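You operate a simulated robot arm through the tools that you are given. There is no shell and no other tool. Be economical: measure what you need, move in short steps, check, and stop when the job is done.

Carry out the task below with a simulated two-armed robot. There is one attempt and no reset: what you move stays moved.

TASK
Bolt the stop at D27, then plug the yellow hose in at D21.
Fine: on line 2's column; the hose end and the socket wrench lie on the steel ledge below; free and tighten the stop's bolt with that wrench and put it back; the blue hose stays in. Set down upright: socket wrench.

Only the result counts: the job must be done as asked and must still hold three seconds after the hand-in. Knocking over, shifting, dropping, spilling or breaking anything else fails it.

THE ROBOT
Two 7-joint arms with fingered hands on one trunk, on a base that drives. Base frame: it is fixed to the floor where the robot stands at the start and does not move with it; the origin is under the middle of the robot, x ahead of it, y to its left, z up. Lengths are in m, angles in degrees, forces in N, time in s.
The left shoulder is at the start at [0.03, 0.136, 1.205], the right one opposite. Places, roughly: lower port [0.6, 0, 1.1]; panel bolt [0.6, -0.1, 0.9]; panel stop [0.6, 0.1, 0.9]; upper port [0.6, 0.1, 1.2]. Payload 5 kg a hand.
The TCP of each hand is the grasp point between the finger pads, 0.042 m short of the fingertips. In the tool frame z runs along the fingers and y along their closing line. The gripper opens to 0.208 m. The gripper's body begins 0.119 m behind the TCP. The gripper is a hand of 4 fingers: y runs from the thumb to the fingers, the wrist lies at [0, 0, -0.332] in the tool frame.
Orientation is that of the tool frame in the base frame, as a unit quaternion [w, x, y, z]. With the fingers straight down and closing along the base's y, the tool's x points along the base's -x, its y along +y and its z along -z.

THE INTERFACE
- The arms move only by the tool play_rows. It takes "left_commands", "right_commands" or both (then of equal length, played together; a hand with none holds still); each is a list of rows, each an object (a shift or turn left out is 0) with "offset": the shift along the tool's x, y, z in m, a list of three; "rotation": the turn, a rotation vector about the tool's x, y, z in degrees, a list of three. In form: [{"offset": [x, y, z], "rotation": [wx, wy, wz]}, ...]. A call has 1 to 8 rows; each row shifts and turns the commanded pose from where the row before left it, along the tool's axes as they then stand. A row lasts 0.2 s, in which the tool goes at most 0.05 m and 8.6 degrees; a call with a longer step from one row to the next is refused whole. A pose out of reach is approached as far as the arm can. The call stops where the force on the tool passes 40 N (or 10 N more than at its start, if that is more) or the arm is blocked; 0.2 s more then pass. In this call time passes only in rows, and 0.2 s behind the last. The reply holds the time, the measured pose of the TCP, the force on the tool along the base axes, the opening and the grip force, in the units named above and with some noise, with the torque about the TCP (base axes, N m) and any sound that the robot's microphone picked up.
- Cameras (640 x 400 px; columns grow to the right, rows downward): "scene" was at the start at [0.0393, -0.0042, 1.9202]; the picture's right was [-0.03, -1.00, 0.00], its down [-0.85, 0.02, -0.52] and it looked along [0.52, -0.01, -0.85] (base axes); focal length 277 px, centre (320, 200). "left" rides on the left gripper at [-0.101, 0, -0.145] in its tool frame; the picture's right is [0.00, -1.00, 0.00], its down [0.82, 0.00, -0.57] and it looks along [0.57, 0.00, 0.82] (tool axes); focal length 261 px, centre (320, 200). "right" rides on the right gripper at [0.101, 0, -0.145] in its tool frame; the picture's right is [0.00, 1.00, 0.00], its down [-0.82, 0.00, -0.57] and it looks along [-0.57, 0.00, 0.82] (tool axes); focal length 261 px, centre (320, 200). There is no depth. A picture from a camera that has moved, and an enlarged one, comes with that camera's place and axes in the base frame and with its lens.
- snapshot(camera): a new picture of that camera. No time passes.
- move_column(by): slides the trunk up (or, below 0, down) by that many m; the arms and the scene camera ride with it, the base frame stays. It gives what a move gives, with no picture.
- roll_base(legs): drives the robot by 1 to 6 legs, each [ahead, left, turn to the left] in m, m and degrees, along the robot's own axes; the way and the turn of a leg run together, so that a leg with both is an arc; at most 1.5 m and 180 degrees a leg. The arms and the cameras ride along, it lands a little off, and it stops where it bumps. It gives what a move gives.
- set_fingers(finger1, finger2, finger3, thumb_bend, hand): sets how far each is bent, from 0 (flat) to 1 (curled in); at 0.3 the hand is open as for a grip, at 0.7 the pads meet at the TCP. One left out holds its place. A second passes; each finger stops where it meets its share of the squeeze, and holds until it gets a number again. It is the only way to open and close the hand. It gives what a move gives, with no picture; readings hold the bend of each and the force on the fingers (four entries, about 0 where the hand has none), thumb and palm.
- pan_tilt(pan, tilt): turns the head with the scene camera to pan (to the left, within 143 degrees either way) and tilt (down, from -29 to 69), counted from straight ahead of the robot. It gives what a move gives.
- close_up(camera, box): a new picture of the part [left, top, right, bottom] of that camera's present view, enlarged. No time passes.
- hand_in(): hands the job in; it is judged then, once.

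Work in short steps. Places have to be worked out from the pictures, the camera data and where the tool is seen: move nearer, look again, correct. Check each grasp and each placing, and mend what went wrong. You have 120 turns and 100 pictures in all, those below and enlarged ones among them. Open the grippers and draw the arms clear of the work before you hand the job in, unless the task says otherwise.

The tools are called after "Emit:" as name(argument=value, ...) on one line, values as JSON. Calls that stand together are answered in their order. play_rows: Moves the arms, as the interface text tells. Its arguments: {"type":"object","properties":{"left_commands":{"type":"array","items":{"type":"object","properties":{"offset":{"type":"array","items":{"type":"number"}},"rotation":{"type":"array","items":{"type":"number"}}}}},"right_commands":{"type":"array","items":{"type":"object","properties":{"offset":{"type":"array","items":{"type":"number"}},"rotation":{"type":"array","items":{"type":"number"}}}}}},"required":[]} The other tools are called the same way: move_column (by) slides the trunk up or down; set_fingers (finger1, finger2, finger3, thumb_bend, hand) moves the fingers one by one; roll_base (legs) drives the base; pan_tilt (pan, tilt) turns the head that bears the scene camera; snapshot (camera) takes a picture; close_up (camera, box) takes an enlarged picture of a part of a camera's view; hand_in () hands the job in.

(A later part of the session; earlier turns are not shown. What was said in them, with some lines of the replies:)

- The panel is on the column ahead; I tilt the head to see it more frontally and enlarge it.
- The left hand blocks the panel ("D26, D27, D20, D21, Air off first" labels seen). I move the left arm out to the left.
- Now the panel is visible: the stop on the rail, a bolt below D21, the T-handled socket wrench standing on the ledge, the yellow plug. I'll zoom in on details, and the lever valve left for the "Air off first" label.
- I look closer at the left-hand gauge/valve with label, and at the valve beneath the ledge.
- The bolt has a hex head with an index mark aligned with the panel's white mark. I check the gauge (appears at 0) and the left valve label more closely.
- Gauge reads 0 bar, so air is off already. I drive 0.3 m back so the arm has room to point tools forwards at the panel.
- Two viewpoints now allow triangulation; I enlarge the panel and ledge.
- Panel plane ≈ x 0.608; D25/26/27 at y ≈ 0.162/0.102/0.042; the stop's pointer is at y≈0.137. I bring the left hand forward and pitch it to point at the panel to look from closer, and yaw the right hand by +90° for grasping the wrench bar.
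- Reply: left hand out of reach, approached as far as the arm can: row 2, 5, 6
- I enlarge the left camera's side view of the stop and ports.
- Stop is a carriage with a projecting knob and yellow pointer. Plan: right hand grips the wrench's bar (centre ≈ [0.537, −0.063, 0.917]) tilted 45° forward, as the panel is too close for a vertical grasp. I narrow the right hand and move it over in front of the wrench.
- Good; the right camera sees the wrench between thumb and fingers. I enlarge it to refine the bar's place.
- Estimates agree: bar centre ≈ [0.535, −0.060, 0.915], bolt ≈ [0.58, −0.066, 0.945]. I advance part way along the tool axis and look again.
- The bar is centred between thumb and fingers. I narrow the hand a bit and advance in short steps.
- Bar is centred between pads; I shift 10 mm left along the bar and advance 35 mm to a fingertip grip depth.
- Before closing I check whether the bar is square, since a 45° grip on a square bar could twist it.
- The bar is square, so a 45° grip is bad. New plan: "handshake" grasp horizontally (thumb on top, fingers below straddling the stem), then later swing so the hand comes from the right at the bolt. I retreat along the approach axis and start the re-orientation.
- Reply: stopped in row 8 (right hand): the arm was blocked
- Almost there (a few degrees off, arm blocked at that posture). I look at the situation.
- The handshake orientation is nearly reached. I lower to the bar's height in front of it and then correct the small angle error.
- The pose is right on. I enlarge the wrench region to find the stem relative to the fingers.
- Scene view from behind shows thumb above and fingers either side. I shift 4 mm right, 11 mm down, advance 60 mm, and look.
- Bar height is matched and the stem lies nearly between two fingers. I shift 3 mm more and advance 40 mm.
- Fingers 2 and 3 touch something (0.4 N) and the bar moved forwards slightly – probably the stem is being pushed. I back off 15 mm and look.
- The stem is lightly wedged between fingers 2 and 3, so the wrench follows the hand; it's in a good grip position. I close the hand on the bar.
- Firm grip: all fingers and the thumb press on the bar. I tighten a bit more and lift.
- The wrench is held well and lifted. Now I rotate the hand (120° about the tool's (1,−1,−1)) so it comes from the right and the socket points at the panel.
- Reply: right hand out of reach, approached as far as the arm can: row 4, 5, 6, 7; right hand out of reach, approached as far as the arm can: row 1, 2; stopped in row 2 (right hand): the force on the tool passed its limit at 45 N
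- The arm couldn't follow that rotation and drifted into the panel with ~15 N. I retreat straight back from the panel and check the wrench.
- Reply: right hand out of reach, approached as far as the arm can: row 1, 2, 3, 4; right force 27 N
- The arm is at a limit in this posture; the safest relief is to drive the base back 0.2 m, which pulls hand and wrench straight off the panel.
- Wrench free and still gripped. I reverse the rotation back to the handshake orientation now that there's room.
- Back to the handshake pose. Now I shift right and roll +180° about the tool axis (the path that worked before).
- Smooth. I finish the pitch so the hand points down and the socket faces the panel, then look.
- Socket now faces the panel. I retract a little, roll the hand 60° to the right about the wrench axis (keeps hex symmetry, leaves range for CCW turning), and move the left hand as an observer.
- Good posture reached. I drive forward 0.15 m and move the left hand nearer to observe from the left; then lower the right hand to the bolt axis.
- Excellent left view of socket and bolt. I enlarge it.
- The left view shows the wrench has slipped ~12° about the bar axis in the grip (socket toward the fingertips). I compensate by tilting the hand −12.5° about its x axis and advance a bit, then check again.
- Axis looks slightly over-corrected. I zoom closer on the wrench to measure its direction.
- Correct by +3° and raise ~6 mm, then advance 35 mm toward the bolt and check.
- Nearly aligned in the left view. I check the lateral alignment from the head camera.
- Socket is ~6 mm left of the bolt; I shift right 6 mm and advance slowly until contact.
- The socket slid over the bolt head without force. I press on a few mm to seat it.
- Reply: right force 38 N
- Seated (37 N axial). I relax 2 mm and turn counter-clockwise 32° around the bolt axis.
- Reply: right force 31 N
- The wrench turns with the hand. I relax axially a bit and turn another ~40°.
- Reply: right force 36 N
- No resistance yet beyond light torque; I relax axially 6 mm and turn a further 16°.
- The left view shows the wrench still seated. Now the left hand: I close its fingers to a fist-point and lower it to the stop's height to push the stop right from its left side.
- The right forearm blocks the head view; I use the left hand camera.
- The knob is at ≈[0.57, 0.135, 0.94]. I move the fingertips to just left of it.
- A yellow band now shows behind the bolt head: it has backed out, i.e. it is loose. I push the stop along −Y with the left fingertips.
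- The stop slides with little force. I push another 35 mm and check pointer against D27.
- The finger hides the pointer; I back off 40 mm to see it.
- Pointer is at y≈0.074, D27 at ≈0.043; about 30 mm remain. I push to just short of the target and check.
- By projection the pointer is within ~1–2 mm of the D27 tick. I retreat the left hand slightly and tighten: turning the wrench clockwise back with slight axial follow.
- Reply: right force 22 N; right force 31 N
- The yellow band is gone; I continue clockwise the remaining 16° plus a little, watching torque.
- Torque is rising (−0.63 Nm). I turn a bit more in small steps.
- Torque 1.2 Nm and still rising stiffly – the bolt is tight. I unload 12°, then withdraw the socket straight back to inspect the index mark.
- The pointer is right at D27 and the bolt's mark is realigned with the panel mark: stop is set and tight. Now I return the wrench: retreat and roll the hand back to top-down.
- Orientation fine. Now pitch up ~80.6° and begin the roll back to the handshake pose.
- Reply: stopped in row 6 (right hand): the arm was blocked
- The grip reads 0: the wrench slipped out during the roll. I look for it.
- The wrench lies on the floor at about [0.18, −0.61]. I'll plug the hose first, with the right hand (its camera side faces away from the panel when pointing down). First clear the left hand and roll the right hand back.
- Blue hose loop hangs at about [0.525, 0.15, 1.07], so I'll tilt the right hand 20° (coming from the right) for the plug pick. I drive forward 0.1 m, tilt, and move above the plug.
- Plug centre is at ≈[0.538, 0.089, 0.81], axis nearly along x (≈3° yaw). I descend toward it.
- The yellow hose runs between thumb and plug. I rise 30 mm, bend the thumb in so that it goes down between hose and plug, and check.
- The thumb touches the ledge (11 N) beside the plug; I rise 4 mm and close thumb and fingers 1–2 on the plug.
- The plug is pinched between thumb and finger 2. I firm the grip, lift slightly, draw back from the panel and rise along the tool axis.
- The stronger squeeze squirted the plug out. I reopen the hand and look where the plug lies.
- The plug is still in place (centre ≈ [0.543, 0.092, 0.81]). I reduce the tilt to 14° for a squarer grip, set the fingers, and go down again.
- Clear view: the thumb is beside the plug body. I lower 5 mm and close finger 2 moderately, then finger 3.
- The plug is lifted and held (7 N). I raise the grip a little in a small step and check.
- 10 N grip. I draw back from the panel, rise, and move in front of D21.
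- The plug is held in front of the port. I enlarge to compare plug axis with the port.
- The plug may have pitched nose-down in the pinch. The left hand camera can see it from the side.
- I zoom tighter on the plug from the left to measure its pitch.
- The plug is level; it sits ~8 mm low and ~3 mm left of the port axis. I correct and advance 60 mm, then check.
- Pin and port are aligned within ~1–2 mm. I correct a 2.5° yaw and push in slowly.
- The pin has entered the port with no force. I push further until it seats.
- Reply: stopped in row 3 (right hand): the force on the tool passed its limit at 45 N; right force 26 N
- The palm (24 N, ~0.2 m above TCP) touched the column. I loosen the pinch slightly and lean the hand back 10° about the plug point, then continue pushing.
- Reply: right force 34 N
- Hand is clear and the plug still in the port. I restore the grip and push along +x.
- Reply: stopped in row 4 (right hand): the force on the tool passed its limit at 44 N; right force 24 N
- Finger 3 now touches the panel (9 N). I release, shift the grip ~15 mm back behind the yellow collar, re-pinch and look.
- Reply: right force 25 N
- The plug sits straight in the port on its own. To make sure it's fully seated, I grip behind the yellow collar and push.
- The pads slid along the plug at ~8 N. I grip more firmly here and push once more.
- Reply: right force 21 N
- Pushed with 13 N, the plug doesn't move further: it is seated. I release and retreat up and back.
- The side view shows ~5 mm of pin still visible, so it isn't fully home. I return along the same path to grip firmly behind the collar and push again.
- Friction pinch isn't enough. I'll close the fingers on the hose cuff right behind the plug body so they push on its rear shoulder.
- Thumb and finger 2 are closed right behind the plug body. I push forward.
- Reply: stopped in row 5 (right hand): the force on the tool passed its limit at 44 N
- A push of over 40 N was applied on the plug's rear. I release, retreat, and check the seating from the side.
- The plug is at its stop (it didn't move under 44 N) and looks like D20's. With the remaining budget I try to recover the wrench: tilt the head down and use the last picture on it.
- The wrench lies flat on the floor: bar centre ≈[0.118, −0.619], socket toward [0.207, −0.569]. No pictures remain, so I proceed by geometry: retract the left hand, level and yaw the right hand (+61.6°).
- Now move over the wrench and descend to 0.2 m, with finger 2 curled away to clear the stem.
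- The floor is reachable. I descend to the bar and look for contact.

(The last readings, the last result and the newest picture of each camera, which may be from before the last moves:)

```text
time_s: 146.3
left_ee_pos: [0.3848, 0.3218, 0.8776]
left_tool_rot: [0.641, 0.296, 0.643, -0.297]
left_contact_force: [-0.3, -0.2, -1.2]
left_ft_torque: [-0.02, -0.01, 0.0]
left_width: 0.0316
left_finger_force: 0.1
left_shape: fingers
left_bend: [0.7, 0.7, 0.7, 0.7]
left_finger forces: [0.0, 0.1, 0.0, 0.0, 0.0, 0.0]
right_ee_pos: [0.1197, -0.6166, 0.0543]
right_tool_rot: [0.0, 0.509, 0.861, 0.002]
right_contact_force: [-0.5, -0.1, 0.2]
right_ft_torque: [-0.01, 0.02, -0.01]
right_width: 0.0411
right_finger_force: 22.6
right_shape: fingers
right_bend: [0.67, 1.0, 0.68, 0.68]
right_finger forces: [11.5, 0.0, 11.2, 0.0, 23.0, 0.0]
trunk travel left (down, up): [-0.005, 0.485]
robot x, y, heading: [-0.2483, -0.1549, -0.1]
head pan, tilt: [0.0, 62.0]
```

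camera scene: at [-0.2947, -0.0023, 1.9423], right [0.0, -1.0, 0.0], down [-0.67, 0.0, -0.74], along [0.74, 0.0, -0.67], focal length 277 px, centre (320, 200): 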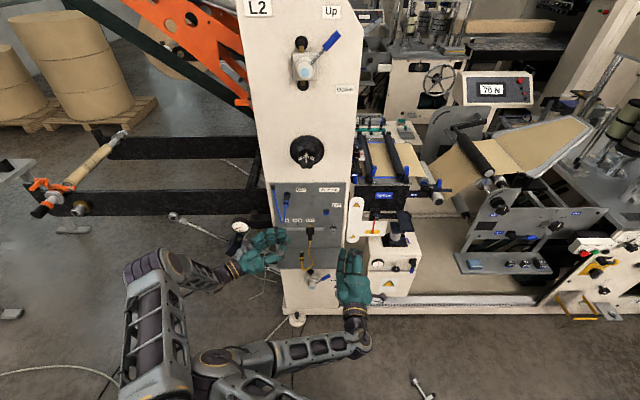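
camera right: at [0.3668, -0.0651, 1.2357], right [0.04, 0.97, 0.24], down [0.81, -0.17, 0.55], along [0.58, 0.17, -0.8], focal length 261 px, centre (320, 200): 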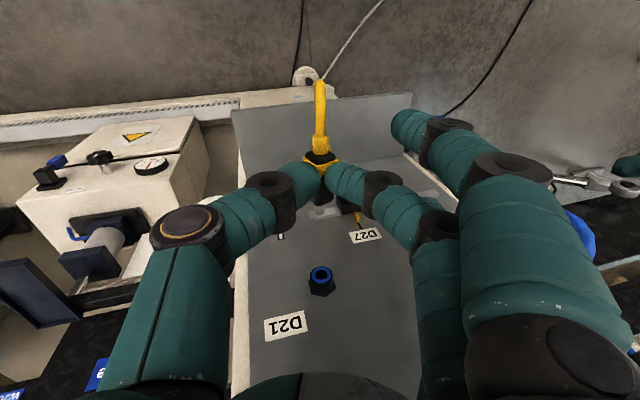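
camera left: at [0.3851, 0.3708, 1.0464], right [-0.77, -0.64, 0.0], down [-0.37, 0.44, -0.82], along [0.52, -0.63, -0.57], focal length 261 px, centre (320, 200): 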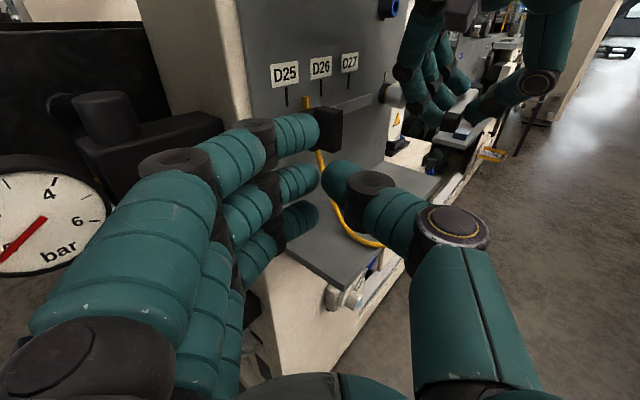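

The bar is gripped symmetrically (11/11/23 N). For a deeper hold I reopen slightly, lower 8 mm and regrip more firmly.

Emit:
set_fingers(hand="right", finger1=0.63, finger3=0.63, thumb_bend=0.63)

Emit:
play_rows(right_commands=[{"offset": [0, 0, 0.005]}, {"offset": [0, 0, 0.004]}])

Emit:
set_fingers(hand="right", finger1=0.9, finger3=0.9, thumb_bend=0.9)

Emit:
play_rows(right_commands=[{"offset": [0, 0, -0.02]}, {"offset": [0, 0, -0.04]}, {"offset": [0, 0, -0.04]}])

```text
time_s: 147.3
left_ee_pos: [0.3858, 0.3227, 0.8767]
left_tool_rot: [0.641, 0.296, 0.643, -0.297]
left_contact_force: [-0.3, 0.0, 0.1]
left_ft_torque: [-0.01, 0.01, -0.01]
left_width: 0.032
left_finger_force: 0.1
left_shape: fingers
left_bend: [0.7, 0.7, 0.7, 0.7]
left_finger forces: [0.1, 0.0, 0.0, 0.0, 0.1, 0.1]
right_ee_pos: [0.1201, -0.6162, 0.054]
right_tool_rot: [0.001, 0.51, 0.86, 0.001]
right_contact_force: [0.1, -0.3, 0.9]
right_ft_torque: [-0.04, 0.01, 0.01]
right_width: 0.0569
right_finger_force: 0.0
right_shape: fingers
right_bend: [0.63, 1.0, 0.63, 0.63]
right_finger forces: [0.0, 0.0, 0.1, 0.1, 0.0, 0.1]
trunk travel left (down, up): [-0.005, 0.485]
robot x, y, heading: [-0.2539, -0.1513, -0.3]
head pan, tilt: [0.0, 62.0]
```

```text
time_s: 147.8
left_ee_pos: [0.3845, 0.3224, 0.8784]
left_tool_rot: [0.641, 0.296, 0.642, -0.299]
left_contact_force: [-0.5, -0.7, 0.3]
left_ft_torque: [0.03, 0.0, -0.01]
left_width: 0.0314
left_finger_force: 0.1
left_shape: fingers
left_bend: [0.7, 0.7, 0.7, 0.7]
left_finger forces: [0.0, 0.1, 0.0, 0.0, 0.0, 0.0]
right_ee_pos: [0.1193, -0.6176, 0.0486]
right_tool_rot: [-0.001, 0.51, 0.86, 0.0]
right_contact_force: [-6.3, 5.2, 43.1]
right_ft_torque: [-0.3, 1.07, -0.07]
right_width: 0.0563
right_finger_force: 20.8
right_shape: fingers
right_bend: [0.63, 1.0, 0.63, 0.63]
right_finger forces: [3.8, 0.1, 5.5, 0.1, 32.8, 0.1]
trunk travel left (down, up): [-0.005, 0.485]
robot x, y, heading: [-0.2477, -0.1467, -0.2]
head pan, tilt: [0.0, 62.0]
stopped in row 2 (right hand): the force on the tool passed its limit at 49 N (the readings are from after the stop); the commanded pose is now the measured one
```

```text
time_s: 148.8
left_ee_pos: [0.3847, 0.3214, 0.8782]
left_tool_rot: [0.64, 0.296, 0.643, -0.298]
left_contact_force: [-1.0, -0.3, -0.5]
left_ft_torque: [-0.01, -0.01, 0.01]
left_width: 0.0316
left_finger_force: 0.1
left_shape: fingers
left_bend: [0.7, 0.7, 0.7, 0.7]
left_finger forces: [0.0, 0.1, 0.0, 0.1, 0.0, 0.1]
right_ee_pos: [0.1201, -0.6172, 0.0481]
right_tool_rot: [0.0, 0.51, 0.86, 0.001]
right_contact_force: [-1.7, -0.2, 2.9]
right_ft_torque: [0.06, -0.13, -0.01]
right_width: 0.0408
right_finger_force: 30.8
right_shape: fingers
right_bend: [0.73, 1.0, 0.74, 0.64]
right_finger forces: [14.7, 0.0, 14.7, 0.1, 32.4, 0.1]
trunk travel left (down, up): [-0.005, 0.485]
robot x, y, heading: [-0.2508, -0.1463, -0.2]
head pan, tilt: [0.0, 62.0]
```

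```text
time_s: 149.6
left_ee_pos: [0.3846, 0.3224, 0.8776]
left_tool_rot: [0.641, 0.296, 0.643, -0.297]
left_contact_force: [0.2, -0.5, -0.5]
left_ft_torque: [0.01, 0.0, 0.01]
left_width: 0.0316
left_finger_force: 0.0
left_shape: fingers
left_bend: [0.7, 0.7, 0.7, 0.7]
left_finger forces: [0.0, 0.1, 0.0, 0.0, 0.0, 0.0]
right_ee_pos: [0.1189, -0.617, 0.1485]
right_tool_rot: [-0.002, 0.511, 0.86, 0.002]
right_contact_force: [-1.6, -0.1, -4.0]
right_ft_torque: [-0.25, 0.04, 0.03]
right_width: 0.0409
right_finger_force: 32.4
right_shape: fingers
right_bend: [0.72, 1.0, 0.73, 0.73]
right_finger forces: [16.0, 0.0, 16.5, 0.0, 31.2, 0.1]
trunk travel left (down, up): [-0.005, 0.485]
robot x, y, heading: [-0.2498, -0.1488, -0.2]
head pan, tilt: [0.0, 62.0]
```

Lifted from the floor with a good 32 N grip. I raise it, restore the trunk and the base position.

Emit:
play_rows(right_commands=[{"offset": [0, 0, -0.05]}, {"offset": [0, 0, -0.05]}, {"offset": [0, 0, -0.05]}, {"offset": [0, 0, -0.05]}, {"offset": [0, 0, -0.05]}, {"offset": [0, 0, -0.05]}, {"offset": [0, 0, -0.05]}, {"offset": [0, 0, -0.05]}])

Emit:
move_column(by=0.22)

Emit:
roll_base(legs=[[-0.1, 0.15, 0]])

Emit:
play_rows(right_commands=[{"offset": [0.01, 0.04, -0.03]}, {"offset": [0.01, 0.04, -0.03]}, {"offset": [0.01, 0.04, -0.03]}, {"offset": [0.01, 0.04, -0.03]}, {"offset": [0.01, 0.04, -0.03]}, {"offset": [0.03, 0.03, -0.02]}, {"offset": [0.03, 0.03, -0.02]}])

```text
time_s: 151.4
left_ee_pos: [0.3845, 0.324, 0.8777]
left_tool_rot: [0.641, 0.295, 0.644, -0.296]
left_contact_force: [-0.8, 0.6, -1.3]
left_ft_torque: [-0.04, -0.04, 0.02]
left_width: 0.0312
left_finger_force: 0.1
left_shape: fingers
left_bend: [0.7, 0.7, 0.7, 0.7]
left_finger forces: [0.1, 0.0, 0.0, 0.0, 0.0, 0.1]
right_ee_pos: [0.1182, -0.6167, 0.5483]
right_tool_rot: [-0.002, 0.51, 0.86, 0.001]
right_contact_force: [-0.8, -0.4, -2.7]
right_ft_torque: [-0.2, 0.07, 0.03]
right_width: 0.0411
right_finger_force: 31.9
right_shape: fingers
right_bend: [0.72, 1.0, 0.73, 0.73]
right_finger forces: [16.1, 0.0, 16.6, 0.1, 31.1, 0.0]
trunk travel left (down, up): [-0.005, 0.485]
robot x, y, heading: [-0.2533, -0.1531, -0.1]
head pan, tilt: [0.0, 62.0]
```

```text
time_s: 153.8
left_ee_pos: [0.3845, 0.3223, 1.0973]
left_tool_rot: [0.641, 0.295, 0.643, -0.296]
left_contact_force: [0.8, -0.7, 0.5]
left_ft_torque: [-0.01, -0.02, 0.03]
left_width: 0.0315
left_finger_force: 0.1
left_shape: fingers
left_bend: [0.7, 0.7, 0.7, 0.7]
left_finger forces: [0.0, 0.0, 0.0, 0.1, 0.0, 0.1]
right_ee_pos: [0.1208, -0.6178, 0.7674]
right_tool_rot: [-0.001, 0.509, 0.861, 0.001]
right_contact_force: [0.6, -0.3, -3.2]
right_ft_torque: [-0.12, 0.22, -0.01]
right_width: 0.0414
right_finger_force: 31.7
right_shape: fingers
right_bend: [0.72, 1.0, 0.73, 0.73]
right_finger forces: [16.2, 0.0, 16.4, 0.0, 31.0, 0.0]
trunk travel left (down, up): [-0.225, 0.265]
robot x, y, heading: [-0.2535, -0.1513, -0.1]
head pan, tilt: [0.0, 62.0]
```

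```text
time_s: 155.3
left_ee_pos: [0.2841, 0.4754, 1.0968]
left_tool_rot: [0.642, 0.294, 0.644, -0.296]
left_contact_force: [0.7, 1.6, -0.2]
left_ft_torque: [-0.05, 0.01, 0.02]
left_width: 0.0316
left_finger_force: 0.1
left_shape: fingers
left_bend: [0.7, 0.7, 0.7, 0.7]
left_finger forces: [0.0, 0.0, 0.0, 0.1, 0.1, 0.0]
right_ee_pos: [0.0202, -0.4659, 0.7685]
right_tool_rot: [-0.001, 0.509, 0.861, 0.001]
right_contact_force: [-0.5, 1.4, -2.7]
right_ft_torque: [-0.2, 0.15, 0.03]
right_width: 0.0411
right_finger_force: 32.2
right_shape: fingers
right_bend: [0.72, 1.0, 0.73, 0.73]
right_finger forces: [16.2, 0.0, 16.5, 0.1, 31.0, 0.0]
trunk travel left (down, up): [-0.225, 0.265]
robot x, y, heading: [-0.3498, -0.0015, 0.1]
head pan, tilt: [0.0, 62.0]
```

```text
refused: row 1 steps farther than a row can; nothing moved
```

Step too long; I redo it with smaller rows, then begin the yaw (−151.6° total) toward fingers-to-robot, needed to stand the wrench upright.

Emit:
play_rows(right_commands=[{"offset": [0.0085, 0.0399, -0.023]}, {"offset": [0.0085, 0.0399, -0.023]}, {"offset": [0.0085, 0.0399, -0.023]}, {"offset": [0.0085, 0.0399, -0.023]}, {"offset": [0.0085, 0.0399, -0.023]}, {"offset": [0.0085, 0.0399, -0.023]}, {"offset": [0.0085, 0.0399, -0.023]}, {"offset": [0.0085, 0.0399, -0.023]}])

Emit:
play_rows(right_commands=[{"rotation": [0, 0, -8.4]}, {"rotation": [0, 0, -8.4]}, {"rotation": [0, 0, -8.4]}, {"rotation": [0, 0, -8.4]}, {"rotation": [0, 0, -8.4]}, {"rotation": [0, 0, -8.4]}, {"rotation": [0, 0, -8.4]}, {"rotation": [0, 0, -8.4]}])

Emit:
play_rows(right_commands=[{"rotation": [0, 0, -8.4]}, {"rotation": [0, 0, -8.4]}, {"rotation": [0, 0, -8.4]}, {"rotation": [0, 0, -8.4]}])

```text
time_s: 157.1
left_ee_pos: [0.2859, 0.4745, 1.0957]
left_tool_rot: [0.642, 0.296, 0.643, -0.297]
left_contact_force: [0.6, 0.0, 0.8]
left_ft_torque: [-0.07, -0.01, -0.09]
left_width: 0.0316
left_finger_force: 0.1
left_shape: fingers
left_bend: [0.7, 0.7, 0.7, 0.7]
left_finger forces: [0.1, 0.0, 0.0, 0.1, 0.0, 0.0]
right_ee_pos: [0.2669, -0.2543, 0.9515]
right_tool_rot: [-0.001, 0.51, 0.86, 0.0]
right_contact_force: [-0.7, -1.4, -4.5]
right_ft_torque: [-0.05, 0.09, 0.01]
right_width: 0.0411
right_finger_force: 32.0
right_shape: fingers
right_bend: [0.72, 1.0, 0.73, 0.73]
right_finger forces: [16.6, 0.0, 16.6, 0.0, 31.4, 0.0]
trunk travel left (down, up): [-0.225, 0.265]
robot x, y, heading: [-0.3517, -0.0005, -0.2]
head pan, tilt: [0.0, 62.0]
```

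```text
time_s: 158.9
left_ee_pos: [0.2838, 0.4744, 1.0973]
left_tool_rot: [0.641, 0.295, 0.643, -0.296]
left_contact_force: [-0.3, -0.6, 0.2]
left_ft_torque: [0.03, -0.03, 0.01]
left_width: 0.0315
left_finger_force: 0.1
left_shape: fingers
left_bend: [0.7, 0.7, 0.7, 0.7]
left_finger forces: [0.0, 0.1, 0.0, 0.0, 0.1, 0.0]
right_ee_pos: [0.2684, -0.2544, 0.9521]
right_tool_rot: [0.0, -0.053, 0.999, 0.001]
right_contact_force: [-0.4, 0.7, -3.5]
right_ft_torque: [-0.27, -0.02, 0.03]
right_width: 0.0408
right_finger_force: 31.2
right_shape: fingers
right_bend: [0.72, 1.0, 0.73, 0.73]
right_finger forces: [16.3, 0.0, 16.3, 0.1, 30.7, 0.1]
trunk travel left (down, up): [-0.225, 0.265]
robot x, y, heading: [-0.351, 0.0008, -0.4]
head pan, tilt: [0.0, 62.0]
```

```text
time_s: 159.9
left_ee_pos: [0.2849, 0.4743, 1.0977]
left_tool_rot: [0.642, 0.296, 0.642, -0.297]
left_contact_force: [-0.2, -0.4, 0.0]
left_ft_torque: [0.03, -0.04, 0.02]
left_width: 0.0317
left_finger_force: 0.0
left_shape: fingers
left_bend: [0.7, 0.7, 0.7, 0.7]
left_finger forces: [0.0, 0.0, 0.1, 0.0, 0.1, 0.0]
right_ee_pos: [0.2695, -0.2548, 0.9515]
right_tool_rot: [0.0, -0.339, 0.941, 0.001]
right_contact_force: [-0.2, 0.3, -3.7]
right_ft_torque: [-0.16, -0.11, -0.01]
right_width: 0.0407
right_finger_force: 31.6
right_shape: fingers
right_bend: [0.72, 1.0, 0.73, 0.73]
right_finger forces: [16.1, 0.0, 16.2, 0.0, 30.6, 0.1]
trunk travel left (down, up): [-0.225, 0.265]
robot x, y, heading: [-0.3504, 0.0011, -0.2]
head pan, tilt: [0.0, 62.0]
```

Smooth. I complete the yaw and move forward 0.12 m.

Emit:
play_rows(right_commands=[{"rotation": [0, 0, -8.4]}, {"rotation": [0, 0, -8.4]}, {"rotation": [0, 0, -8.4]}, {"rotation": [0, 0, -8.4]}, {"rotation": [0, 0, -8.4]}, {"rotation": [0, 0, -8.4]}])

Emit:
play_rows(right_commands=[{"offset": [-0.03, -0.03, -0.01]}, {"offset": [-0.03, -0.03, -0.01]}, {"offset": [-0.03, -0.03, -0.01]}, {"offset": [-0.02, -0.03, -0.01]}])

Emit:
play_rows(right_commands=[{"rotation": [8, 0, 0]}, {"rotation": [8, 0, 0]}, {"rotation": [8, 0, 0]}, {"rotation": [8, 0, 0]}])

```text
time_s: 161.3
left_ee_pos: [0.2848, 0.4738, 1.0972]
left_tool_rot: [0.641, 0.296, 0.643, -0.297]
left_contact_force: [0.1, -0.4, 0.2]
left_ft_torque: [0.01, 0.02, 0.02]
left_width: 0.0316
left_finger_force: 0.1
left_shape: fingers
left_bend: [0.7, 0.7, 0.7, 0.7]
left_finger forces: [0.0, 0.1, 0.0, 0.0, 0.1, 0.0]
right_ee_pos: [0.2669, -0.2531, 0.9518]
right_tool_rot: [-0.001, 0.707, -0.707, -0.001]
right_contact_force: [-0.2, -0.7, -2.4]
right_ft_torque: [0.01, -0.21, 0.0]
right_width: 0.0408
right_finger_force: 31.8
right_shape: fingers
right_bend: [0.72, 1.0, 0.73, 0.73]
right_finger forces: [16.1, 0.1, 16.3, 0.0, 30.4, 0.1]
trunk travel left (down, up): [-0.225, 0.265]
robot x, y, heading: [-0.353, -0.0012, -0.2]
head pan, tilt: [0.0, 62.0]
```

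```text
time_s: 162.3
left_ee_pos: [0.285, 0.4743, 1.097]
left_tool_rot: [0.641, 0.296, 0.643, -0.297]
left_contact_force: [0.9, 0.1, 0.4]
left_ft_torque: [-0.05, -0.02, -0.05]
left_width: 0.0313
left_finger_force: 0.1
left_shape: fingers
left_bend: [0.7, 0.7, 0.7, 0.7]
left_finger forces: [0.0, 0.0, 0.1, 0.0, 0.1, 0.1]
right_ee_pos: [0.3891, -0.1443, 0.991]
right_tool_rot: [-0.001, -0.706, 0.708, 0.002]
right_contact_force: [0.7, 0.8, -4.2]
right_ft_torque: [0.12, -0.24, -0.03]
right_width: 0.0407
right_finger_force: 32.1
right_shape: fingers
right_bend: [0.72, 1.0, 0.73, 0.73]
right_finger forces: [16.4, 0.0, 16.5, 0.1, 31.1, 0.0]
trunk travel left (down, up): [-0.225, 0.265]
robot x, y, heading: [-0.3538, 0.0017, -0.2]
head pan, tilt: [0.0, 62.0]
```

```text
time_s: 163.3
left_ee_pos: [0.2852, 0.4681, 1.0999]
left_tool_rot: [0.64, 0.297, 0.643, -0.296]
left_contact_force: [0.6, -2.0, 2.6]
left_ft_torque: [0.24, 0.19, 0.21]
left_width: 0.0315
left_finger_force: 0.1
left_shape: fingers
left_bend: [0.7, 0.7, 0.7, 0.7]
left_finger forces: [0.0, 0.0, 0.0, 0.0, 0.0, 0.0]
right_ee_pos: [0.3849, -0.1528, 0.9894]
right_tool_rot: [0.192, -0.668, 0.694, -0.189]
right_contact_force: [12.2, 3.2, 3.7]
right_ft_torque: [-0.27, 0.93, 0.19]
right_width: 0.0407
right_finger_force: 32.5
right_shape: fingers
right_bend: [0.72, 1.0, 0.73, 0.73]
right_finger forces: [16.4, 0.1, 16.4, 0.1, 31.5, 0.1]
trunk travel left (down, up): [-0.225, 0.265]
robot x, y, heading: [-0.3505, -0.0001, -0.3]
head pan, tilt: [0.0, 62.0]
```

A 12 N force appeared; I pause with a tiny move to read again before continuing.

Emit:
play_rows(right_commands=[{"rotation": [-2, 0, 0]}, {}], left_commands=[{"offset": [0, 0, -0.02]}, {"offset": [0, 0, -0.02]}])

```text
time_s: 163.9
left_ee_pos: [0.2595, 0.5032, 1.0985]
left_tool_rot: [0.641, 0.296, 0.643, -0.298]
left_contact_force: [-0.7, -0.6, 0.1]
left_ft_torque: [-0.01, 0.03, -0.03]
left_width: 0.0317
left_finger_force: 0.0
left_shape: fingers
left_bend: [0.7, 0.7, 0.7, 0.7]
left_finger forces: [0.1, 0.0, 0.0, 0.0, 0.0, 0.0]
right_ee_pos: [0.3894, -0.1448, 0.9924]
right_tool_rot: [0.183, -0.682, 0.684, -0.182]
right_contact_force: [-0.8, 0.0, -2.7]
right_ft_torque: [-0.03, -0.13, 0.0]
right_width: 0.0406
right_finger_force: 30.7
right_shape: fingers
right_bend: [0.72, 1.0, 0.73, 0.73]
right_finger forces: [16.3, 0.1, 16.2, 0.0, 29.4, 0.0]
trunk travel left (down, up): [-0.225, 0.265]
robot x, y, heading: [-0.3482, -0.0014, -0.3]
head pan, tilt: [0.0, 62.0]
```

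Cleared. I continue the pitch in shorter calls while moving the left arm further out.

Emit:
play_rows(right_commands=[{"rotation": [6, 0, 0]}, {"rotation": [6, 0, 0]}, {"rotation": [6, 0, 0]}, {"rotation": [6, 0, 0]}], left_commands=[{"offset": [0, 0.02, -0.02]}, {"offset": [0, 0.02, -0.02]}, {}, {}])

Emit:
play_rows(right_commands=[{"rotation": [6, 0, 0]}, {"rotation": [6, 0, 0]}, {"rotation": [6, 0, 0]}])

```text
time_s: 164.9
left_ee_pos: [0.2623, 0.5616, 1.0976]
left_tool_rot: [0.641, 0.296, 0.643, -0.297]
left_contact_force: [-0.1, 0.2, -0.9]
left_ft_torque: [0.0, -0.05, -0.06]
left_width: 0.0317
left_finger_force: 0.0
left_shape: fingers
left_bend: [0.7, 0.7, 0.7, 0.7]
left_finger forces: [0.0, 0.0, 0.0, 0.0, 0.0, 0.0]
right_ee_pos: [0.3891, -0.1423, 0.9921]
right_tool_rot: [0.306, -0.637, 0.639, -0.304]
right_contact_force: [0.6, 0.2, -2.4]
right_ft_torque: [-0.01, -0.04, -0.06]
right_width: 0.0405
right_finger_force: 28.6
right_shape: fingers
right_bend: [0.72, 1.0, 0.73, 0.73]
right_finger forces: [15.4, 0.0, 15.2, 0.1, 27.1, 0.0]
right hand out of reach, approached as far as the arm can: row 4
trunk travel left (down, up): [-0.225, 0.265]
robot x, y, heading: [-0.3504, -0.0023, 0.2]
head pan, tilt: [0.0, 62.0]
```

```text
time_s: 165.7
left_ee_pos: [0.2619, 0.5607, 1.0982]
left_tool_rot: [0.641, 0.295, 0.643, -0.296]
left_contact_force: [-0.3, 0.7, 0.2]
left_ft_torque: [-0.03, -0.02, 0.01]
left_width: 0.0314
left_finger_force: 0.1
left_shape: fingers
left_bend: [0.7, 0.7, 0.7, 0.7]
left_finger forces: [0.1, 0.1, 0.1, 0.0, 0.0, 0.0]
right_ee_pos: [0.3896, -0.1437, 0.9923]
right_tool_rot: [0.304, -0.638, 0.639, -0.303]
right_contact_force: [-0.6, -0.5, -3.0]
right_ft_torque: [0.01, 0.0, 0.02]
right_width: 0.0404
right_finger_force: 29.0
right_shape: fingers
right_bend: [0.72, 1.0, 0.73, 0.73]
right_finger forces: [15.3, 0.0, 15.2, 0.0, 27.2, 0.0]
right hand out of reach, approached as far as the arm can: row 1, 2, 3
trunk travel left (down, up): [-0.225, 0.265]
robot x, y, heading: [-0.3516, -0.0017, 0.0]
head pan, tilt: [0.0, 62.0]
```

The arm is at a limit there; I undo the over-command, move forward/down where the handshake pose was reachable before, and pitch on.

Emit:
play_rows(right_commands=[{"rotation": [-6, 0, 0]}, {"rotation": [-6, 0, 0]}, {"rotation": [-6, 0, 0]}, {"offset": [0, -0.022, 0.027]}, {"offset": [0, -0.022, 0.027]}, {"offset": [0, 0.01, 0.01]}])

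Emit:
play_rows(right_commands=[{"rotation": [6, 0, 0]}, {"rotation": [6, 0, 0]}, {"rotation": [6, 0, 0]}, {"rotation": [6, 0, 0]}])

```text
time_s: 167.1
left_ee_pos: [0.2629, 0.5609, 1.0978]
left_tool_rot: [0.641, 0.295, 0.644, -0.296]
left_contact_force: [-0.7, 0.0, 0.2]
left_ft_torque: [0.04, 0.03, 0.0]
left_width: 0.0314
left_finger_force: 0.1
left_shape: fingers
left_bend: [0.7, 0.7, 0.7, 0.7]
left_finger forces: [0.1, 0.0, 0.1, 0.0, 0.0, 0.0]
right_ee_pos: [0.4516, -0.1436, 0.9567]
right_tool_rot: [0.202, -0.677, 0.679, -0.199]
right_contact_force: [-0.1, 0.1, -2.9]
right_ft_torque: [0.03, -0.08, 0.0]
right_width: 0.0403
right_finger_force: 29.8
right_shape: fingers
right_bend: [0.72, 1.0, 0.73, 0.74]
right_finger forces: [15.6, 0.1, 15.5, 0.0, 28.0, 0.0]
trunk travel left (down, up): [-0.225, 0.265]
robot x, y, heading: [-0.3501, -0.003, 0.2]
head pan, tilt: [0.0, 62.0]
```

```text
time_s: 168.1
left_ee_pos: [0.2614, 0.5608, 1.0971]
left_tool_rot: [0.641, 0.296, 0.643, -0.297]
left_contact_force: [-1.1, 1.7, -0.4]
left_ft_torque: [0.01, 0.0, -0.03]
left_width: 0.0317
left_finger_force: 0.1
left_shape: fingers
left_bend: [0.7, 0.7, 0.7, 0.7]
left_finger forces: [0.0, 0.0, 0.0, 0.1, 0.1, 0.1]
right_ee_pos: [0.4523, -0.144, 0.9583]
right_tool_rot: [0.306, -0.637, 0.639, -0.304]
right_contact_force: [0.4, 0.1, -3.2]
right_ft_torque: [-0.04, -0.04, -0.04]
right_width: 0.0403
right_finger_force: 28.2
right_shape: fingers
right_bend: [0.72, 1.0, 0.73, 0.74]
right_finger forces: [15.2, 0.0, 14.9, 0.1, 26.7, 0.0]
right hand out of reach, approached as far as the arm can: row 4
trunk travel left (down, up): [-0.225, 0.265]
robot x, y, heading: [-0.3514, -0.0007, -0.2]
head pan, tilt: [0.0, 62.0]
```

The wrist limit persists at this height. I raise the hand relative to the shoulders while lowering the trunk by 0.22 m, then pitch on.

Emit:
play_rows(right_commands=[{"rotation": [-6, 0, 0]}, {"offset": [0, -0.0283, -0.0283]}, {"offset": [0, -0.0283, -0.0283]}, {"offset": [0, -0.0283, -0.0283]}, {"offset": [0, -0.0283, -0.0283]}, {"offset": [0, -0.0283, -0.0283]}])

Emit:
move_column(by=-0.22)

Emit:
play_rows(right_commands=[{"rotation": [6, 0, 0]}, {"rotation": [6, 0, 0]}, {"rotation": [6, 0, 0]}, {"rotation": [6, 0, 0]}, {"rotation": [6, 0, 0]}, {"rotation": [6, 0, 0]}, {"rotation": [6, 0, 0]}])

```text
time_s: 169.5
left_ee_pos: [0.2605, 0.5614, 1.0971]
left_tool_rot: [0.641, 0.296, 0.643, -0.297]
left_contact_force: [-0.8, 1.1, 0.8]
left_ft_torque: [0.01, 0.02, 0.04]
left_width: 0.0315
left_finger_force: 0.1
left_shape: fingers
left_bend: [0.7, 0.7, 0.7, 0.7]
left_finger forces: [0.0, 0.0, 0.0, 0.0, 0.0, 0.0]
right_ee_pos: [0.4505, -0.1438, 1.1558]
right_tool_rot: [0.27, -0.654, 0.654, -0.27]
right_contact_force: [-1.7, 0.2, -3.8]
right_ft_torque: [-0.05, -0.24, -0.01]
right_width: 0.0403
right_finger_force: 28.7
right_shape: fingers
right_bend: [0.72, 1.0, 0.73, 0.74]
right_finger forces: [15.3, 0.0, 15.1, 0.0, 26.9, 0.0]
trunk travel left (down, up): [-0.225, 0.265]
robot x, y, heading: [-0.3516, -0.0012, -0.4]
head pan, tilt: [0.0, 62.0]
```

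```text
time_s: 171.8
left_ee_pos: [0.2627, 0.5604, 0.8774]
left_tool_rot: [0.641, 0.295, 0.644, -0.297]
left_contact_force: [0.3, 0.1, 0.6]
left_ft_torque: [0.02, 0.03, 0.0]
left_width: 0.0317
left_finger_force: 0.0
left_shape: fingers
left_bend: [0.7, 0.7, 0.7, 0.7]
left_finger forces: [0.0, 0.1, 0.1, 0.0, 0.1, 0.1]
right_ee_pos: [0.4512, -0.1437, 0.9365]
right_tool_rot: [0.271, -0.653, 0.654, -0.27]
right_contact_force: [-0.2, -0.3, -2.8]
right_ft_torque: [-0.02, -0.1, -0.01]
right_width: 0.0402
right_finger_force: 28.5
right_shape: fingers
right_bend: [0.72, 1.0, 0.73, 0.74]
right_finger forces: [15.2, 0.1, 15.1, 0.0, 27.0, 0.0]
trunk travel left (down, up): [-0.005, 0.485]
robot x, y, heading: [-0.3534, -0.0036, -0.1]
head pan, tilt: [0.0, 62.0]
```

```text
time_s: 173.4
left_ee_pos: [0.2627, 0.5596, 0.8758]
left_tool_rot: [0.641, 0.294, 0.644, -0.297]
left_contact_force: [0.4, 1.0, -1.3]
left_ft_torque: [-0.08, -0.05, -0.08]
left_width: 0.0317
left_finger_force: 0.1
left_shape: fingers
left_bend: [0.7, 0.7, 0.7, 0.7]
left_finger forces: [0.1, 0.0, 0.0, 0.0, 0.1, 0.0]
right_ee_pos: [0.4517, -0.1443, 0.9358]
right_tool_rot: [0.384, -0.592, 0.594, -0.385]
right_contact_force: [-0.3, 0.6, -2.9]
right_ft_torque: [-0.03, 0.08, -0.17]
right_width: 0.0398
right_finger_force: 29.1
right_shape: fingers
right_bend: [0.73, 1.0, 0.73, 0.74]
right_finger forces: [16.5, 0.1, 15.0, 0.1, 27.0, 0.0]
right hand out of reach, approached as far as the arm can: row 4, 5, 6, 7
trunk travel left (down, up): [-0.005, 0.485]
robot x, y, heading: [-0.3528, -0.0003, -0.2]
head pan, tilt: [0.0, 62.0]
```

Now 66° reached. Stretching the arm should straighten the wrist: I drive back 0.2 m, extend the hand forwards the same amount and pitch on.

Emit:
roll_base(legs=[[-0.22, 0, 0]])

Emit:
play_rows(right_commands=[{"rotation": [-7, 0, 0]}, {"rotation": [-7, 0, 0]}, {"rotation": [-7, 0, 0]}, {"offset": [0, -0.0163, 0.0365]}, {"offset": [0, -0.0163, 0.0365]}, {"offset": [0, -0.0163, 0.0365]}, {"offset": [0, -0.0163, 0.0365]}])

Emit:
play_rows(right_commands=[{"rotation": [6, 0, 0]}, {"rotation": [6, 0, 0]}, {"rotation": [6, 0, 0]}, {"rotation": [6, 0, 0]}])

```text
time_s: 175.1
left_ee_pos: [0.039, 0.5623, 0.8794]
left_tool_rot: [0.642, 0.295, 0.643, -0.296]
left_contact_force: [-1.3, 0.4, 0.3]
left_ft_torque: [0.07, 0.01, 0.1]
left_width: 0.0317
left_finger_force: 0.0
left_shape: fingers
left_bend: [0.7, 0.7, 0.7, 0.7]
left_finger forces: [0.1, 0.1, 0.0, 0.0, 0.0, 0.0]
right_ee_pos: [0.2276, -0.1442, 0.9369]
right_tool_rot: [0.385, -0.593, 0.594, -0.384]
right_contact_force: [-1.5, 0.5, -2.9]
right_ft_torque: [0.0, 0.08, 0.02]
right_width: 0.0399
right_finger_force: 28.9
right_shape: fingers
right_bend: [0.73, 1.0, 0.73, 0.74]
right_finger forces: [16.4, 0.0, 15.1, 0.1, 26.8, 0.0]
trunk travel left (down, up): [-0.005, 0.485]
robot x, y, heading: [-0.5687, 0.0016, -0.3]
head pan, tilt: [0.0, 62.0]
```

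```text
time_s: 176.7
left_ee_pos: [0.0413, 0.5632, 0.877]
left_tool_rot: [0.64, 0.296, 0.644, -0.297]
left_contact_force: [1.0, -0.5, -0.3]
left_ft_torque: [-0.03, -0.04, -0.05]
left_width: 0.0318
left_finger_force: 0.1
left_shape: fingers
left_bend: [0.7, 0.7, 0.7, 0.7]
left_finger forces: [0.0, 0.0, 0.1, 0.0, 0.0, 0.0]
right_ee_pos: [0.3789, -0.1442, 0.8782]
right_tool_rot: [-0.271, 0.653, -0.653, 0.27]
right_contact_force: [0.4, -0.6, -3.1]
right_ft_torque: [0.02, -0.1, 0.01]
right_width: 0.0394
right_finger_force: 29.5
right_shape: fingers
right_bend: [0.73, 1.0, 0.73, 0.74]
right_finger forces: [16.5, 0.1, 15.2, 0.0, 27.1, 0.0]
trunk travel left (down, up): [-0.005, 0.485]
robot x, y, heading: [-0.577, -0.0015, 0.2]
head pan, tilt: [0.0, 62.0]
```

```text
time_s: 177.7
left_ee_pos: [0.0409, 0.562, 0.8769]
left_tool_rot: [0.641, 0.295, 0.644, -0.297]
left_contact_force: [-0.3, 0.1, -0.2]
left_ft_torque: [-0.03, -0.04, 0.04]
left_width: 0.0314
left_finger_force: 0.1
left_shape: fingers
left_bend: [0.7, 0.7, 0.7, 0.7]
left_finger forces: [0.1, 0.0, 0.0, 0.0, 0.0, 0.0]
right_ee_pos: [0.3793, -0.1427, 0.8805]
right_tool_rot: [0.37, -0.602, 0.604, -0.368]
right_contact_force: [0.4, -0.1, -2.2]
right_ft_torque: [0.01, 0.05, 0.01]
right_width: 0.0397
right_finger_force: 28.3
right_shape: fingers
right_bend: [0.73, 1.0, 0.73, 0.74]
right_finger forces: [15.8, 0.1, 14.7, 0.0, 25.6, 0.0]
right hand out of reach, approached as far as the arm can: row 4
trunk travel left (down, up): [-0.005, 0.485]
robot x, y, heading: [-0.5731, -0.0014, 0.2]
head pan, tilt: [0.0, 62.0]
```

I raise 0.1 m, extend further, and pitch again.

Emit:
play_rows(right_commands=[{"offset": [0, -0.0305, 0.0098]}, {"offset": [0, -0.0305, 0.0098]}, {"offset": [0, -0.0305, 0.0098]}, {"offset": [0, -0.0305, 0.0098]}, {"rotation": [7, 0, 0]}, {"rotation": [7, 0, 0]}, {"rotation": [7, 0, 0]}])

```text
time_s: 179.3
left_ee_pos: [0.0409, 0.5631, 0.8766]
left_tool_rot: [0.641, 0.295, 0.643, -0.296]
left_contact_force: [0.2, 0.6, 0.2]
left_ft_torque: [0.01, 0.03, -0.01]
left_width: 0.0315
left_finger_force: 0.0
left_shape: fingers
left_bend: [0.7, 0.7, 0.7, 0.7]
left_finger forces: [0.0, 0.0, 0.0, 0.1, 0.1, 0.0]
right_ee_pos: [0.4695, -0.1449, 0.9691]
right_tool_rot: [0.406, -0.578, 0.58, -0.405]
right_contact_force: [0.5, -0.5, -2.7]
right_ft_torque: [0.02, 0.07, 0.01]
right_width: 0.0393
right_finger_force: 27.6
right_shape: fingers
right_bend: [0.73, 1.0, 0.73, 0.74]
right_finger forces: [16.0, 0.0, 14.7, 0.0, 25.3, 0.1]
right hand out of reach, approached as far as the arm can: row 6, 7
trunk travel left (down, up): [-0.005, 0.485]
robot x, y, heading: [-0.5729, -0.0033, -0.3]
head pan, tilt: [0.0, 62.0]
```

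70° is the limit, so the wrench leans 20°. I'll set its socket edge on the ledge and let the bar pivot in the grip while pulling back to right it. First shift sideways and drive it over the ledge.

Emit:
play_rows(right_commands=[{"rotation": [-7, 0, 0]}, {"rotation": [-7, 0, 0]}, {"rotation": [-6, 0, 0]}, {"offset": [-0.035, 0, 0]}, {"offset": [-0.035, 0, 0]}])

Emit:
roll_base(legs=[[0.058, 0, 0]])

```text
time_s: 180.5
left_ee_pos: [0.0396, 0.5628, 0.8755]
left_tool_rot: [0.64, 0.296, 0.643, -0.298]
left_contact_force: [-0.6, 0.9, -0.9]
left_ft_torque: [-0.09, -0.09, 0.0]
left_width: 0.0314
left_finger_force: 0.0
left_shape: fingers
left_bend: [0.7, 0.7, 0.7, 0.7]
left_finger forces: [0.0, 0.1, 0.1, 0.0, 0.0, 0.1]
right_ee_pos: [0.4649, -0.0754, 0.9517]
right_tool_rot: [0.298, -0.64, 0.641, -0.3]
right_contact_force: [0.9, -1.8, -2.1]
right_ft_torque: [0.06, -0.01, 0.11]
right_width: 0.0385
right_finger_force: 28.8
right_shape: fingers
right_bend: [0.73, 1.0, 0.73, 0.74]
right_finger forces: [16.1, 0.0, 15.8, 0.0, 26.5, 0.0]
right hand out of reach, approached as far as the arm can: row 3
trunk travel left (down, up): [-0.005, 0.485]
robot x, y, heading: [-0.5749, 0.0021, -0.4]
head pan, tilt: [0.0, 62.0]
```

```text
time_s: 181.4
left_ee_pos: [0.0997, 0.562, 0.8768]
left_tool_rot: [0.64, 0.295, 0.644, -0.297]
left_contact_force: [1.6, -0.5, -0.4]
left_ft_torque: [-0.06, -0.04, -0.1]
left_width: 0.0318
left_finger_force: 0.1
left_shape: fingers
left_bend: [0.7, 0.7, 0.7, 0.7]
left_finger forces: [0.1, 0.1, 0.0, 0.1, 0.1, 0.1]
right_ee_pos: [0.5215, -0.077, 0.9475]
right_tool_rot: [0.298, -0.64, 0.642, -0.297]
right_contact_force: [1.3, -0.8, -5.0]
right_ft_torque: [-0.01, -0.11, 0.05]
right_width: 0.0389
right_finger_force: 29.2
right_shape: fingers
right_bend: [0.73, 1.0, 0.73, 0.74]
right_finger forces: [16.2, 0.0, 15.7, 0.0, 26.5, 0.0]
trunk travel left (down, up): [-0.005, 0.485]
robot x, y, heading: [-0.5166, 0.0022, -0.1]
head pan, tilt: [0.0, 62.0]
```

Orientation is back at 50°. In one sequence: pitch to ~68°, lower to contact, loosen the grip, pull back to right the wrench, release and retreat horizontally.

Emit:
play_rows(right_commands=[{"rotation": [6, 0, 0]}, {"rotation": [6, 0, 0]}, {"rotation": [6, 0, 0]}, {"offset": [0, 0.0111, 0.0045]}, {"offset": [0, 0.0111, 0.0045]}])

Emit:
set_fingers(hand="right", finger1=0.7, finger3=0.7, thumb_bend=0.7)

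Emit:
play_rows(right_commands=[{"offset": [0, 0.0025, -0.0095]}, {"offset": [0, 0.0025, -0.0095]}, {"offset": [0, 0.0025, -0.0095]}])

```text
time_s: 182.6
left_ee_pos: [0.098, 0.5596, 0.8791]
left_tool_rot: [0.641, 0.296, 0.643, -0.297]
left_contact_force: [0.6, -0.9, 0.1]
left_ft_torque: [0.02, 0.01, 0.03]
left_width: 0.0315
left_finger_force: 0.1
left_shape: fingers
left_bend: [0.7, 0.7, 0.7, 0.7]
left_finger forces: [0.0, 0.0, 0.1, 0.0, 0.1, 0.0]
right_ee_pos: [0.5157, -0.0776, 0.9321]
right_tool_rot: [0.301, -0.64, 0.641, -0.299]
right_contact_force: [3.4, 1.3, 14.7]
right_ft_torque: [0.38, -0.42, 0.0]
right_width: 0.0392
right_finger_force: 35.3
right_shape: fingers
right_bend: [0.73, 1.0, 0.74, 0.74]
right_finger forces: [17.4, 0.0, 12.3, 0.0, 39.9, 0.1]
right hand out of reach, approached as far as the arm can: row 1, 2, 3
trunk travel left (down, up): [-0.005, 0.485]
robot x, y, heading: [-0.5144, -0.0035, -0.3]
head pan, tilt: [0.0, 62.0]
```

```text
time_s: 183.6
left_ee_pos: [0.0994, 0.5618, 0.8774]
left_tool_rot: [0.641, 0.295, 0.643, -0.297]
left_contact_force: [-0.2, -0.2, -0.6]
left_ft_torque: [0.03, 0.0, 0.02]
left_width: 0.0317
left_finger_force: 0.0
left_shape: fingers
left_bend: [0.7, 0.7, 0.7, 0.7]
left_finger forces: [0.0, 0.0, 0.0, 0.0, 0.0, 0.1]
right_ee_pos: [0.5142, -0.0779, 0.9276]
right_tool_rot: [0.298, -0.64, 0.642, -0.298]
right_contact_force: [0.5, 1.4, 1.0]
right_ft_torque: [0.17, -0.17, 0.02]
right_width: 0.0423
right_finger_force: 8.7
right_shape: fingers
right_bend: [0.67, 1.0, 0.68, 0.69]
right_finger forces: [5.3, 0.0, 2.2, 0.1, 9.8, 0.1]
trunk travel left (down, up): [-0.005, 0.485]
robot x, y, heading: [-0.515, -0.0007, 0.1]
head pan, tilt: [0.0, 62.0]
```

```text
time_s: 184.4
left_ee_pos: [0.0986, 0.5603, 0.8773]
left_tool_rot: [0.641, 0.296, 0.643, -0.297]
left_contact_force: [-1.4, 0.9, 0.7]
left_ft_torque: [-0.01, 0.0, 0.0]
left_width: 0.0317
left_finger_force: 0.0
left_shape: fingers
left_bend: [0.7, 0.7, 0.7, 0.7]
left_finger forces: [0.1, 0.1, 0.0, 0.0, 0.2, 0.1]
right_ee_pos: [0.4865, -0.0771, 0.9396]
right_tool_rot: [0.298, -0.64, 0.642, -0.298]
right_contact_force: [-0.6, -1.0, -3.5]
right_ft_torque: [0.0, 0.09, 0.0]
right_width: 0.0348
right_finger_force: 1.6
right_shape: fingers
right_bend: [0.69, 1.0, 0.69, 0.7]
right_finger forces: [1.6, 0.1, 1.6, 0.0, 0.4, 0.0]
trunk travel left (down, up): [-0.005, 0.485]
robot x, y, heading: [-0.5147, 0.0003, -0.2]
head pan, tilt: [0.0, 62.0]
```

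The wrench now appears to hang freely (vertical) in a light grip just above the ledge. I shift 10 mm in, lower it to stand, release, and withdraw parallel to the fingers.

Emit:
play_rows(right_commands=[{"offset": [0, -0.0032, 0.0038]}, {"offset": [0, -0.0032, 0.0038]}, {}, {"offset": [0, 0.0031, 0.0026]}, {"offset": [0, 0.0031, 0.0026]}, {}])

Emit:
set_fingers(hand="right", finger1=0.6, finger3=0.6, thumb_bend=0.6)

Emit:
play_rows(right_commands=[{"offset": [0, 0, -0.02]}, {"offset": [0, 0, -0.03]}, {"offset": [0, 0, -0.04]}, {"offset": [0, 0, -0.04]}, {"offset": [0, 0, -0.04]}])

Emit:
roll_base(legs=[[-0.2, 0, 0]])

Emit:
set_fingers(hand="left", finger1=0.3, finger2=0.3, finger3=0.3, thumb_bend=0.3)

Emit:
set_fingers(hand="right", finger1=0.3, finger2=0.3, finger3=0.3, thumb_bend=0.3)

Emit:
close_up(camera="scene", box=[270, 60, 370, 160])

```text
time_s: 185.8
left_ee_pos: [0.0976, 0.5604, 0.8772]
left_tool_rot: [0.642, 0.295, 0.643, -0.296]
left_contact_force: [0.4, -0.7, 0.2]
left_ft_torque: [0.05, 0.01, 0.02]
left_width: 0.0318
left_finger_force: 0.1
left_shape: fingers
left_bend: [0.7, 0.7, 0.7, 0.7]
left_finger forces: [0.1, 0.0, 0.1, 0.0, 0.1, 0.0]
right_ee_pos: [0.4978, -0.0765, 0.9342]
right_tool_rot: [0.3, -0.639, 0.642, -0.299]
right_contact_force: [-0.4, 0.2, 15.9]
right_ft_torque: [0.01, -0.55, 0.03]
right_width: 0.0359
right_finger_force: 8.1
right_shape: fingers
right_bend: [0.7, 1.0, 0.7, 0.69]
right_finger forces: [0.0, 0.0, 0.1, 0.1, 15.8, 0.0]
trunk travel left (down, up): [-0.005, 0.485]
robot x, y, heading: [-0.5135, 0.0011, -0.0]
head pan, tilt: [0.0, 62.0]
```

```text
time_s: 186.8
left_ee_pos: [0.098, 0.5615, 0.8773]
left_tool_rot: [0.641, 0.296, 0.643, -0.297]
left_contact_force: [0.6, 0.2, 0.3]
left_ft_torque: [0.0, -0.01, 0.0]
left_width: 0.0314
left_finger_force: 0.2
left_shape: fingers
left_bend: [0.7, 0.7, 0.7, 0.7]
left_finger forces: [0.1, 0.0, 0.0, 0.1, 0.1, 0.1]
right_ee_pos: [0.4977, -0.0768, 0.9322]
right_tool_rot: [0.299, -0.641, 0.641, -0.298]
right_contact_force: [0.7, -0.3, -0.4]
right_ft_torque: [-0.01, 0.0, 0.02]
right_width: 0.0706
right_finger_force: 0.0
right_shape: fingers
right_bend: [0.6, 1.0, 0.6, 0.6]
right_finger forces: [0.1, 0.1, 0.1, 0.0, 0.0, 0.0]
trunk travel left (down, up): [-0.005, 0.485]
robot x, y, heading: [-0.514, -0.0, -0.1]
head pan, tilt: [0.0, 62.0]
```

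```text
time_s: 188.0
left_ee_pos: [0.0979, 0.5615, 0.8774]
left_tool_rot: [0.642, 0.296, 0.643, -0.296]
left_contact_force: [-0.8, -0.4, 0.6]
left_ft_torque: [0.05, 0.07, 0.08]
left_width: 0.0313
left_finger_force: 0.0
left_shape: fingers
left_bend: [0.7, 0.7, 0.7, 0.7]
left_finger forces: [0.0, 0.0, 0.0, 0.0, 0.1, 0.1]
right_ee_pos: [0.3655, -0.0785, 1.0407]
right_tool_rot: [0.3, -0.64, 0.642, -0.299]
right_contact_force: [-0.9, -0.1, -0.4]
right_ft_torque: [0.0, -0.03, 0.02]
right_width: 0.0707
right_finger_force: 0.1
right_shape: fingers
right_bend: [0.6, 1.0, 0.6, 0.6]
right_finger forces: [0.0, 0.0, 0.0, 0.0, 0.0, 0.1]
trunk travel left (down, up): [-0.005, 0.485]
robot x, y, heading: [-0.5155, -0.0036, -0.3]
head pan, tilt: [0.0, 62.0]
```

```text
time_s: 189.3
left_ee_pos: [0.0386, 0.5358, 0.8786]
left_tool_rot: [0.637, 0.305, 0.639, -0.304]
left_contact_force: [0.6, -1.8, -0.1]
left_ft_torque: [0.03, 0.09, 0.04]
left_width: 0.0314
left_finger_force: 0.1
left_shape: fingers
left_bend: [0.7, 0.7, 0.7, 0.7]
left_finger forces: [0.0, 0.0, 0.0, 0.1, 0.0, 0.0]
right_ee_pos: [0.2888, -0.1104, 1.0433]
right_tool_rot: [0.297, -0.631, 0.65, -0.303]
right_contact_force: [0.1, -1.2, 1.0]
right_ft_torque: [0.07, 0.02, 0.13]
right_width: 0.0711
right_finger_force: 0.1
right_shape: fingers
right_bend: [0.6, 1.0, 0.6, 0.6]
right_finger forces: [0.0, 0.0, 0.0, 0.0, 0.0, 0.0]
trunk travel left (down, up): [-0.005, 0.485]
robot x, y, heading: [-0.5913, -0.0089, -1.7]
head pan, tilt: [0.0, 62.0]
stopped in leg 1: the robot was blocked; the commanded pose is now the measured one
```

```text
time_s: 190.3
left_ee_pos: [0.0371, 0.5368, 0.876]
left_tool_rot: [0.636, 0.304, 0.641, -0.304]
left_contact_force: [-0.5, -0.5, -0.5]
left_ft_torque: [-0.01, -0.02, -0.02]
left_width: 0.2235
left_finger_force: 0.2
left_shape: fingers
left_bend: [0.3, 0.3, 0.3, 0.3]
left_finger forces: [0.1, 0.1, 0.0, 0.0, 0.0, 0.0]
right_ee_pos: [0.2885, -0.1093, 1.0425]
right_tool_rot: [0.297, -0.632, 0.65, -0.301]
right_contact_force: [0.0, -0.2, -1.3]
right_ft_torque: [-0.02, 0.01, -0.03]
right_width: 0.0713
right_finger_force: 0.0
right_shape: fingers
right_bend: [0.6, 1.0, 0.6, 0.6]
right_finger forces: [0.1, 0.1, 0.1, 0.0, 0.0, 0.0]
trunk travel left (down, up): [-0.005, 0.485]
robot x, y, heading: [-0.5944, -0.0087, -1.5]
head pan, tilt: [0.0, 62.0]
```

```text
time_s: 191.3
left_ee_pos: [0.037, 0.536, 0.8772]
left_tool_rot: [0.637, 0.305, 0.639, -0.305]
left_contact_force: [-0.4, -0.2, 0.3]
left_ft_torque: [-0.01, 0.0, 0.0]
left_width: 0.2234
left_finger_force: 0.0
left_shape: fingers
left_bend: [0.3, 0.3, 0.3, 0.3]
left_finger forces: [0.0, 0.0, 0.0, 0.0, 0.1, 0.1]
right_ee_pos: [0.2894, -0.1093, 1.0432]
right_tool_rot: [0.296, -0.631, 0.65, -0.303]
right_contact_force: [-0.3, 0.4, 0.2]
right_ft_torque: [0.0, -0.02, -0.01]
right_width: 0.2232
right_finger_force: 0.1
right_shape: fingers
right_bend: [0.3, 0.3, 0.3, 0.3]
right_finger forces: [0.1, 0.0, 0.1, 0.0, 0.0, 0.0]
trunk travel left (down, up): [-0.005, 0.485]
robot x, y, heading: [-0.5879, -0.0077, -1.7]
head pan, tilt: [0.0, 62.0]
```

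```text
refused: no pictures are left
```

The wrench stood against the ledge with the thumb pressing on its top at release. The arms are clear and no pictures remain, so I hand in.

Emit:
hand_in()

```text
The job is handed in.
```

I've handed the job in, but I couldn't confirm that the wrench is standing upright, and I dropped it on the floor once along the way.

- **Stop:** its pointer sits at the D27 mark. The bolt is tightened, with its index mark lined up with the white mark on the panel again.
- **Yellow hose:** it is plugged into D21. A push of about 44 N on the plug moved it no further, but a few millimetres of pin still show. I took that as fully in, without hearing a click.
- **Blue hose:** it was still in D20 in the last picture of it.
- **Wrench:** it slipped from the hand on the way back to the ledge. I picked it up and set it down by force readings alone, because no pictures were left. It landed roughly 1–2 cm from its old place.
- **Bump:** the base bumped into something behind it while reversing at the end. I couldn't see what it was.
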